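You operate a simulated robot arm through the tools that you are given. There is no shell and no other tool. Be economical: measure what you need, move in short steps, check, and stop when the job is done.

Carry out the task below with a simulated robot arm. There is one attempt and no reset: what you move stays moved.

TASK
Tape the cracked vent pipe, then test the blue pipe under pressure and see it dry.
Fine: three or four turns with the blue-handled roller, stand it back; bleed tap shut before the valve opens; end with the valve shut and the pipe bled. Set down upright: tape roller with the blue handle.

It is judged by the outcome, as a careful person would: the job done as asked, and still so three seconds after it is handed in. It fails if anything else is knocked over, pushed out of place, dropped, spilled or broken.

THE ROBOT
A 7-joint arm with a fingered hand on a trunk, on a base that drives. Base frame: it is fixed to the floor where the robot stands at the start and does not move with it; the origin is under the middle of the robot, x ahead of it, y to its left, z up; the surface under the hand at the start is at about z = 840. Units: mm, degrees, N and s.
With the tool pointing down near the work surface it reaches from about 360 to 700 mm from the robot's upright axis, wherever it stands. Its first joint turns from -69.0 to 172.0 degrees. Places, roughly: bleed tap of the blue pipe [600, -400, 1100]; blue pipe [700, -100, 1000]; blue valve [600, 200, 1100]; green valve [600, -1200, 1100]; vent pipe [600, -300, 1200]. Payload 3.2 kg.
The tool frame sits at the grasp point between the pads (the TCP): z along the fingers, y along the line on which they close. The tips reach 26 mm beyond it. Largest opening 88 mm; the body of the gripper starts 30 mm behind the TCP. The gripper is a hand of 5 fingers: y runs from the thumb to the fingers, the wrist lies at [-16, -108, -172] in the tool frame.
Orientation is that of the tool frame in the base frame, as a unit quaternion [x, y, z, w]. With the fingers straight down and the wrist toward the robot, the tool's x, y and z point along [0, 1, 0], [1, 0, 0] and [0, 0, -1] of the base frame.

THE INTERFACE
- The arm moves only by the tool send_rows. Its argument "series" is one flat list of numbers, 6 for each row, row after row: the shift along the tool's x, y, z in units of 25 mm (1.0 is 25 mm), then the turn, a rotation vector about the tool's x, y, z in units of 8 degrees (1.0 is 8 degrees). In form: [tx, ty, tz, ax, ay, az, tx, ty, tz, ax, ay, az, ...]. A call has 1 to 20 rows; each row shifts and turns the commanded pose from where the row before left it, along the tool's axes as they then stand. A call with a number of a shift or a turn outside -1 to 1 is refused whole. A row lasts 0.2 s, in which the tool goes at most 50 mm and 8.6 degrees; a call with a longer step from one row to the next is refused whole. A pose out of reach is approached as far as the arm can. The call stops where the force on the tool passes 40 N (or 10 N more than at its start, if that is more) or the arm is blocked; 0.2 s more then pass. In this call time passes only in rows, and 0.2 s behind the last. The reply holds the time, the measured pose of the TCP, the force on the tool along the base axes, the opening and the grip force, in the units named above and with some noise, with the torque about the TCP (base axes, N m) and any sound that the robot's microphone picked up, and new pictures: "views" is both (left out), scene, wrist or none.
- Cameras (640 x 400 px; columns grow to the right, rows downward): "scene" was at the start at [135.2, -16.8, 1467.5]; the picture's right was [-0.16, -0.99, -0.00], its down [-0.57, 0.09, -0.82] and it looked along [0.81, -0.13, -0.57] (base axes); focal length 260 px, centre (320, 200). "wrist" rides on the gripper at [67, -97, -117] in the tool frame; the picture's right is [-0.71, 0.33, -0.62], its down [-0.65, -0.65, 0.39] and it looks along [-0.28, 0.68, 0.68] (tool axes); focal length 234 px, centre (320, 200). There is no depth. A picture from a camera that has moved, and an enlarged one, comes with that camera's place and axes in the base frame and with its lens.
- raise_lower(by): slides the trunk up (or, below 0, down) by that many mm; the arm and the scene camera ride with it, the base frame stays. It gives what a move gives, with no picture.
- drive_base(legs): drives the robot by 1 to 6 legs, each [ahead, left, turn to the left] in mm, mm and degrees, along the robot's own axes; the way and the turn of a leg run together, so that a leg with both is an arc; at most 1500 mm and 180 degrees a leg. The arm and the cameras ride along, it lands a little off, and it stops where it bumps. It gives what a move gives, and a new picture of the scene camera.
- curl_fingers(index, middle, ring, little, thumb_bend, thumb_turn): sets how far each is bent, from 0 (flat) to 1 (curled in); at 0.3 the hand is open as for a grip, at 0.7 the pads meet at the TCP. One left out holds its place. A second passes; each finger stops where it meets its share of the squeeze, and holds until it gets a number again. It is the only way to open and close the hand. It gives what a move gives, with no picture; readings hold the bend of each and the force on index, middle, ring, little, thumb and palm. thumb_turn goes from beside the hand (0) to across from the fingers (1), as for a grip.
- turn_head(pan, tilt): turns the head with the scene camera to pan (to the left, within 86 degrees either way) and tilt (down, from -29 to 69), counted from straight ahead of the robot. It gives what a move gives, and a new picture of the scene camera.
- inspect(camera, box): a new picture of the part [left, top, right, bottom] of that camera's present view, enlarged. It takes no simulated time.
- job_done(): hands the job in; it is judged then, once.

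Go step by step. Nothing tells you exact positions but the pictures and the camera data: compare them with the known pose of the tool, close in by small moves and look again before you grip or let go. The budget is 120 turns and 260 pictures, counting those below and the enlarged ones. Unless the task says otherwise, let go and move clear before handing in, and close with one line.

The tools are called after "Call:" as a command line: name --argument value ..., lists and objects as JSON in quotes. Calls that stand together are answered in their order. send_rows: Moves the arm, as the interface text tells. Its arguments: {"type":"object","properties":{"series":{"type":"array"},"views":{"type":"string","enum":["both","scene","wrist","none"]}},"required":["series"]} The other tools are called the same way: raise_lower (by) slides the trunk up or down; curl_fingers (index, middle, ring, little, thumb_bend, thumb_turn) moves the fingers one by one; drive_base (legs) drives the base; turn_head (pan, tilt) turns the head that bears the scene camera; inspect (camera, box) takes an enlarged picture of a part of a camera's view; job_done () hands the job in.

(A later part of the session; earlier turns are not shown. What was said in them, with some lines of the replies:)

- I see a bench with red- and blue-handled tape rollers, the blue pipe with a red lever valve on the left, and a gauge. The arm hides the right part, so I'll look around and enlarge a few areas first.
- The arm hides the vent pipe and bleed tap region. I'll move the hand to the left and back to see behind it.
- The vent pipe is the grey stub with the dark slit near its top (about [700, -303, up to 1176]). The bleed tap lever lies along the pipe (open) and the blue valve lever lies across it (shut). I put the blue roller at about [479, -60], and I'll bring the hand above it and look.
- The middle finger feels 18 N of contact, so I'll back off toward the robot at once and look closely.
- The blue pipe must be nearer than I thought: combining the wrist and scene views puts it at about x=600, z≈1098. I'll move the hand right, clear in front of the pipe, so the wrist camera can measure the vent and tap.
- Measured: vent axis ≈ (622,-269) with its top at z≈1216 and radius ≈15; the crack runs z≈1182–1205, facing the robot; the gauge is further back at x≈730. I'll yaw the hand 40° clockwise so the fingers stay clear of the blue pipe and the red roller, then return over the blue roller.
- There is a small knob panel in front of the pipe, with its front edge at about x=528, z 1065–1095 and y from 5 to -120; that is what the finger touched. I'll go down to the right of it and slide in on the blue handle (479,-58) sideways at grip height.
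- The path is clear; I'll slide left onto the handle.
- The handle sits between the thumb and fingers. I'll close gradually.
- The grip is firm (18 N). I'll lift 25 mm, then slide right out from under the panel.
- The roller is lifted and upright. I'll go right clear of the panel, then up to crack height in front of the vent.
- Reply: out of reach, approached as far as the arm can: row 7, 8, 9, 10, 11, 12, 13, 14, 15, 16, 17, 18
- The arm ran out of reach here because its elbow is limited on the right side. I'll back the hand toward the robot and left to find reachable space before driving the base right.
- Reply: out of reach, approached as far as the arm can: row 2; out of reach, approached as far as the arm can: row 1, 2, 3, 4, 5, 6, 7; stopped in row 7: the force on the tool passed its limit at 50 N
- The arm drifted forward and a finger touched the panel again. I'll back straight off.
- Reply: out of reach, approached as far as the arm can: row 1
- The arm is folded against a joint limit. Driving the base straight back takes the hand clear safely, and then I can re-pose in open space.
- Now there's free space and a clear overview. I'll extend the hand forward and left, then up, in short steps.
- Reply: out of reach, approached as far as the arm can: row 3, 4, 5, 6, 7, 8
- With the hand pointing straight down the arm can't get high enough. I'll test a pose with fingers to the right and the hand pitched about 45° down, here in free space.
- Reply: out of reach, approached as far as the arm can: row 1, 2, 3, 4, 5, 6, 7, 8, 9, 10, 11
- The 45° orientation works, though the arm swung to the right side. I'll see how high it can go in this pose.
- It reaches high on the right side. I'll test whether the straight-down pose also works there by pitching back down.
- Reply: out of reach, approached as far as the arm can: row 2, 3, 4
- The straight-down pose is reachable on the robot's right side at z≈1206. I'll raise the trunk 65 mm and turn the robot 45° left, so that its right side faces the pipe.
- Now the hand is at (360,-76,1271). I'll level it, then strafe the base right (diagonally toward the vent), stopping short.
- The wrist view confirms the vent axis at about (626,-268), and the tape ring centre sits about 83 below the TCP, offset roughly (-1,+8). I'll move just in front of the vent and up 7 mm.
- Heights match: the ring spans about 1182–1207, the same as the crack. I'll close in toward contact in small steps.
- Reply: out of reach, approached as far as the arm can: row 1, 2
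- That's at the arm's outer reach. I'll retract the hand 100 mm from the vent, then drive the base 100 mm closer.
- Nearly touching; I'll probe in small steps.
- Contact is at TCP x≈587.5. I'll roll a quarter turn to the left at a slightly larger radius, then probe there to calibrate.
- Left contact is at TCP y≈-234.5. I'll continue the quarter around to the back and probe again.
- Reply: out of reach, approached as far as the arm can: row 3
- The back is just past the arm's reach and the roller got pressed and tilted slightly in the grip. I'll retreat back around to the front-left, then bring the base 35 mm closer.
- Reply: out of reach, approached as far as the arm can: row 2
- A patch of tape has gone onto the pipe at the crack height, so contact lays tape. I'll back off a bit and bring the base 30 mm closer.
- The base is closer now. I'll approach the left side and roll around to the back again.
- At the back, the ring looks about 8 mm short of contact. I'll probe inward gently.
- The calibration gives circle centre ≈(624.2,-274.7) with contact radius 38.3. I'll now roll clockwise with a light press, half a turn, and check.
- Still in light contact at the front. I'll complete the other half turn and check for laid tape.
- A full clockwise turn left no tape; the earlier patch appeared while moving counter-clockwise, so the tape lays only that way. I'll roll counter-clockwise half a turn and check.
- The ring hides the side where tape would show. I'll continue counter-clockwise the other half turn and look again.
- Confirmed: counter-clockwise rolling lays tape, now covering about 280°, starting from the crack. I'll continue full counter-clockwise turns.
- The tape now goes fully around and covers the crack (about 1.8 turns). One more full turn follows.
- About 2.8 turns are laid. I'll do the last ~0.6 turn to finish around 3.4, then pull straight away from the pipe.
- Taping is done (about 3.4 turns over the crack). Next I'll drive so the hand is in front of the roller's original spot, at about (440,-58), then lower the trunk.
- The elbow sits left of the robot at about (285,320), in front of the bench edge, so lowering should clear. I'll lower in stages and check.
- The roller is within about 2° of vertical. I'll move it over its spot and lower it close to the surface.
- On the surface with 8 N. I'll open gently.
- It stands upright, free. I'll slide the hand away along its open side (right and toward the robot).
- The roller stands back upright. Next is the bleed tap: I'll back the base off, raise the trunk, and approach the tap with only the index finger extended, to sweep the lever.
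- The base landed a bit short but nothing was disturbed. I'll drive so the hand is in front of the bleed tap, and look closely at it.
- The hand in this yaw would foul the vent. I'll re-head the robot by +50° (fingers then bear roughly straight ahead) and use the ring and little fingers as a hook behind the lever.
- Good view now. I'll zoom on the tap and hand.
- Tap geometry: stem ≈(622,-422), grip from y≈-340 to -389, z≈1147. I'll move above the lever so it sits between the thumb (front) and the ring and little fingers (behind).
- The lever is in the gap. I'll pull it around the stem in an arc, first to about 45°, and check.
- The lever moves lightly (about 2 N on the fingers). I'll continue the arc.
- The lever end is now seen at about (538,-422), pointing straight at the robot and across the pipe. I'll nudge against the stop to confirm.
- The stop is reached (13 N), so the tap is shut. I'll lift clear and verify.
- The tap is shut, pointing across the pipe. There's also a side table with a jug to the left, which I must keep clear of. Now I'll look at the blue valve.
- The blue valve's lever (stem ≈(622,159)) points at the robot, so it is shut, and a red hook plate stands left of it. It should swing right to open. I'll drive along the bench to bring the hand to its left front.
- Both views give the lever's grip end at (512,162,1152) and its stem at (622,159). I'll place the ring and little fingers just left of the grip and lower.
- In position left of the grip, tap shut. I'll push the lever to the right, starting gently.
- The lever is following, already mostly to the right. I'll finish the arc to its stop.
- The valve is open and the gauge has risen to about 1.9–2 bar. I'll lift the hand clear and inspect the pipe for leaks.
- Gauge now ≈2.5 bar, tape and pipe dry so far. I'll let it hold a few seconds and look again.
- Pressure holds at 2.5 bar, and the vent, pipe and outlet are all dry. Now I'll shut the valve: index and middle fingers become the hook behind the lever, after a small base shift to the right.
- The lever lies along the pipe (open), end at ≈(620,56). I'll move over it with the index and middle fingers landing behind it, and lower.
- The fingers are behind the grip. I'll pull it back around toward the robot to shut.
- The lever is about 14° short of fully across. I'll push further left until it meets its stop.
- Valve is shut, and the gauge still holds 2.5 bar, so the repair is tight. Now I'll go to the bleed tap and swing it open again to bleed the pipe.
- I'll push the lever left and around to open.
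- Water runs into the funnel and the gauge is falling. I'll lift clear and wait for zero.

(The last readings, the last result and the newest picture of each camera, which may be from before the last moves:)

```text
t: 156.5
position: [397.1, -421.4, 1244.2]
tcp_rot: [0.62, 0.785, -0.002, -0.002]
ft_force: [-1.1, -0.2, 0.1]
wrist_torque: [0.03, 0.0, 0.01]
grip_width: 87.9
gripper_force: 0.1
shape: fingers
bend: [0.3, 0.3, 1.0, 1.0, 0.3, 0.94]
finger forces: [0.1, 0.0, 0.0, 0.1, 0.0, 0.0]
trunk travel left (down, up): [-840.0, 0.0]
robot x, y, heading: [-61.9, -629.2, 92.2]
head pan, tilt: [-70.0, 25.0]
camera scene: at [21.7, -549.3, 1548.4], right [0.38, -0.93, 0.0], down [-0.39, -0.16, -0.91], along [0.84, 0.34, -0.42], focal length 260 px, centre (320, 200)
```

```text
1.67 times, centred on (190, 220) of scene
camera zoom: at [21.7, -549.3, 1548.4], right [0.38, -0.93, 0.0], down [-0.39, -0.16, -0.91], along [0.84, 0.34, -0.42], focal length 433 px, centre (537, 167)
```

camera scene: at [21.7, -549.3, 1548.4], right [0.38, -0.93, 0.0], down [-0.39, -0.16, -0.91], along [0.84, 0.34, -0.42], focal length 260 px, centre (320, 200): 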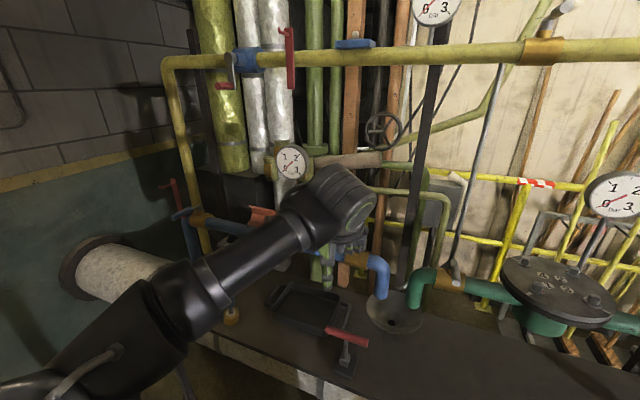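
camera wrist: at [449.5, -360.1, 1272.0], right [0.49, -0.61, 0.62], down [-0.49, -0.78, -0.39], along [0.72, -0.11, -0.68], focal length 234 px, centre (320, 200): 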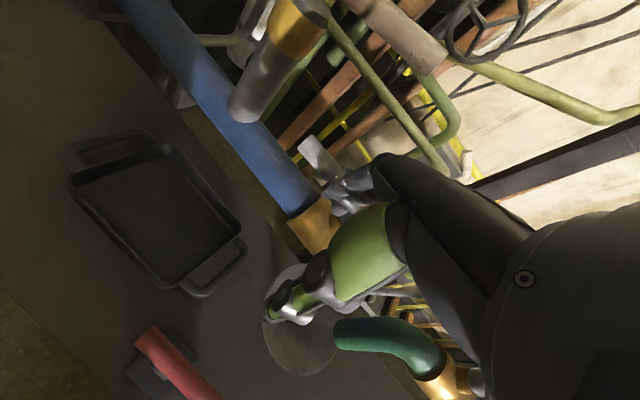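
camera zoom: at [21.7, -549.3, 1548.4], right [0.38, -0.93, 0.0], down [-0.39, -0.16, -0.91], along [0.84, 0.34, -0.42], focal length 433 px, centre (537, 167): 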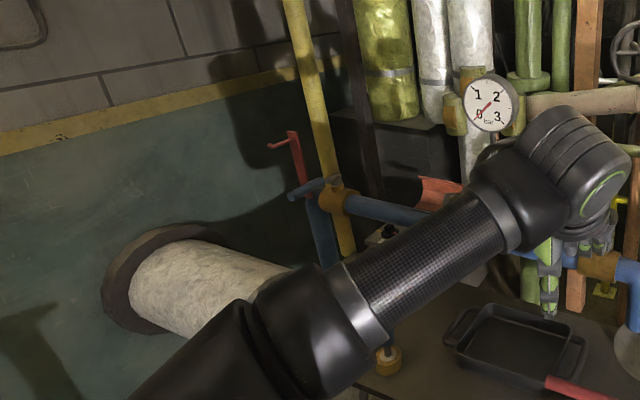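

The gauge reads 0 and the flow has stopped. One last check of the tap, the valve and both rollers.

Call:
drive_base --legs '[[0, 150, 0]]'

Call:
inspect --camera "scene" --box '[150, 130, 410, 330]'

Call:
inspect --camera "wrist" --box '[0, 0, 400, 260]'

```text
t: 157.9
position: [249.4, -426.7, 1243.4]
tcp_rot: [0.62, 0.785, -0.002, -0.003]
ft_force: [-0.4, 0.1, 0.4]
wrist_torque: [-0.02, -0.02, -0.03]
grip_width: 88.0
gripper_force: 0.1
shape: fingers
bend: [0.3, 0.3, 1.0, 1.0, 0.3, 0.94]
finger forces: [0.0, 0.0, 0.0, 0.0, 0.0, 0.1]
trunk travel left (down, up): [-840.0, 0.0]
robot x, y, heading: [-209.3, -636.4, 92.2]
head pan, tilt: [-70.0, 25.0]
camera scene: at [-126.8, -554.8, 1548.3], right [0.38, -0.93, 0.0], down [-0.39, -0.16, -0.91], along [0.84, 0.34, -0.42], focal length 260 px, centre (320, 200)
```

scene: 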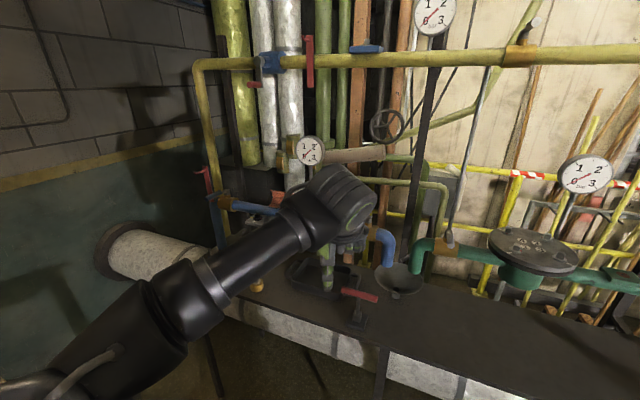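

```text
2.00 times, centred on (280, 230) of scene
camera zoom: at [-126.8, -554.8, 1548.3], right [0.38, -0.93, 0.0], down [-0.39, -0.16, -0.91], along [0.84, 0.34, -0.42], focal length 520 px, centre (400, 140)
```

zoom: 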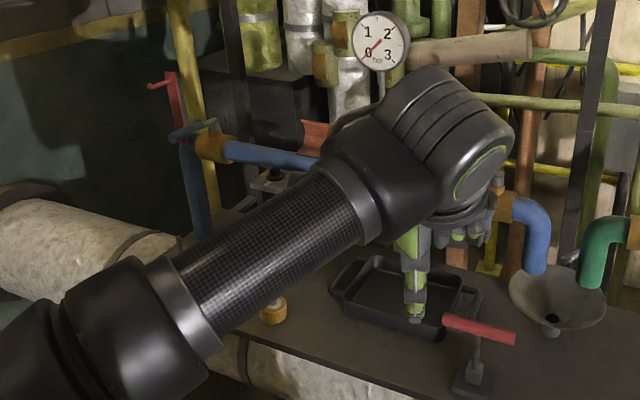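

```text
1.54 times, centred on (200, 130) of wrist
camera zoom: at [139.6, -384.9, 1361.8], right [0.49, -0.61, 0.62], down [-0.49, -0.78, -0.38], along [0.72, -0.12, -0.68], focal length 360 px, centre (505, 308)
```

zoom: 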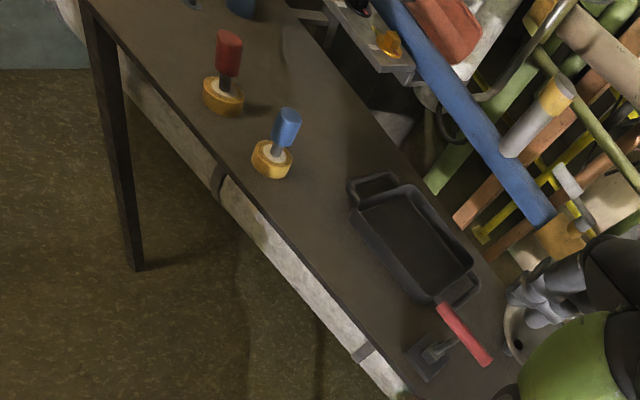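

The checks are good: both rollers stand upright, the tape is on the vent, the valve is shut, the bleed tap is open and the gauge reads 0. The hand is clear, so I'm handing in.

Call:
job_done

```text
The job is handed in.
```

The cracked vent pipe has about three and a half turns of tape over the crack. The blue pipe held 2.5 bar dry, and it is now bled to 0 with the valve shut and the bleed tap left open. The blue-handled roller is back upright at its spot.
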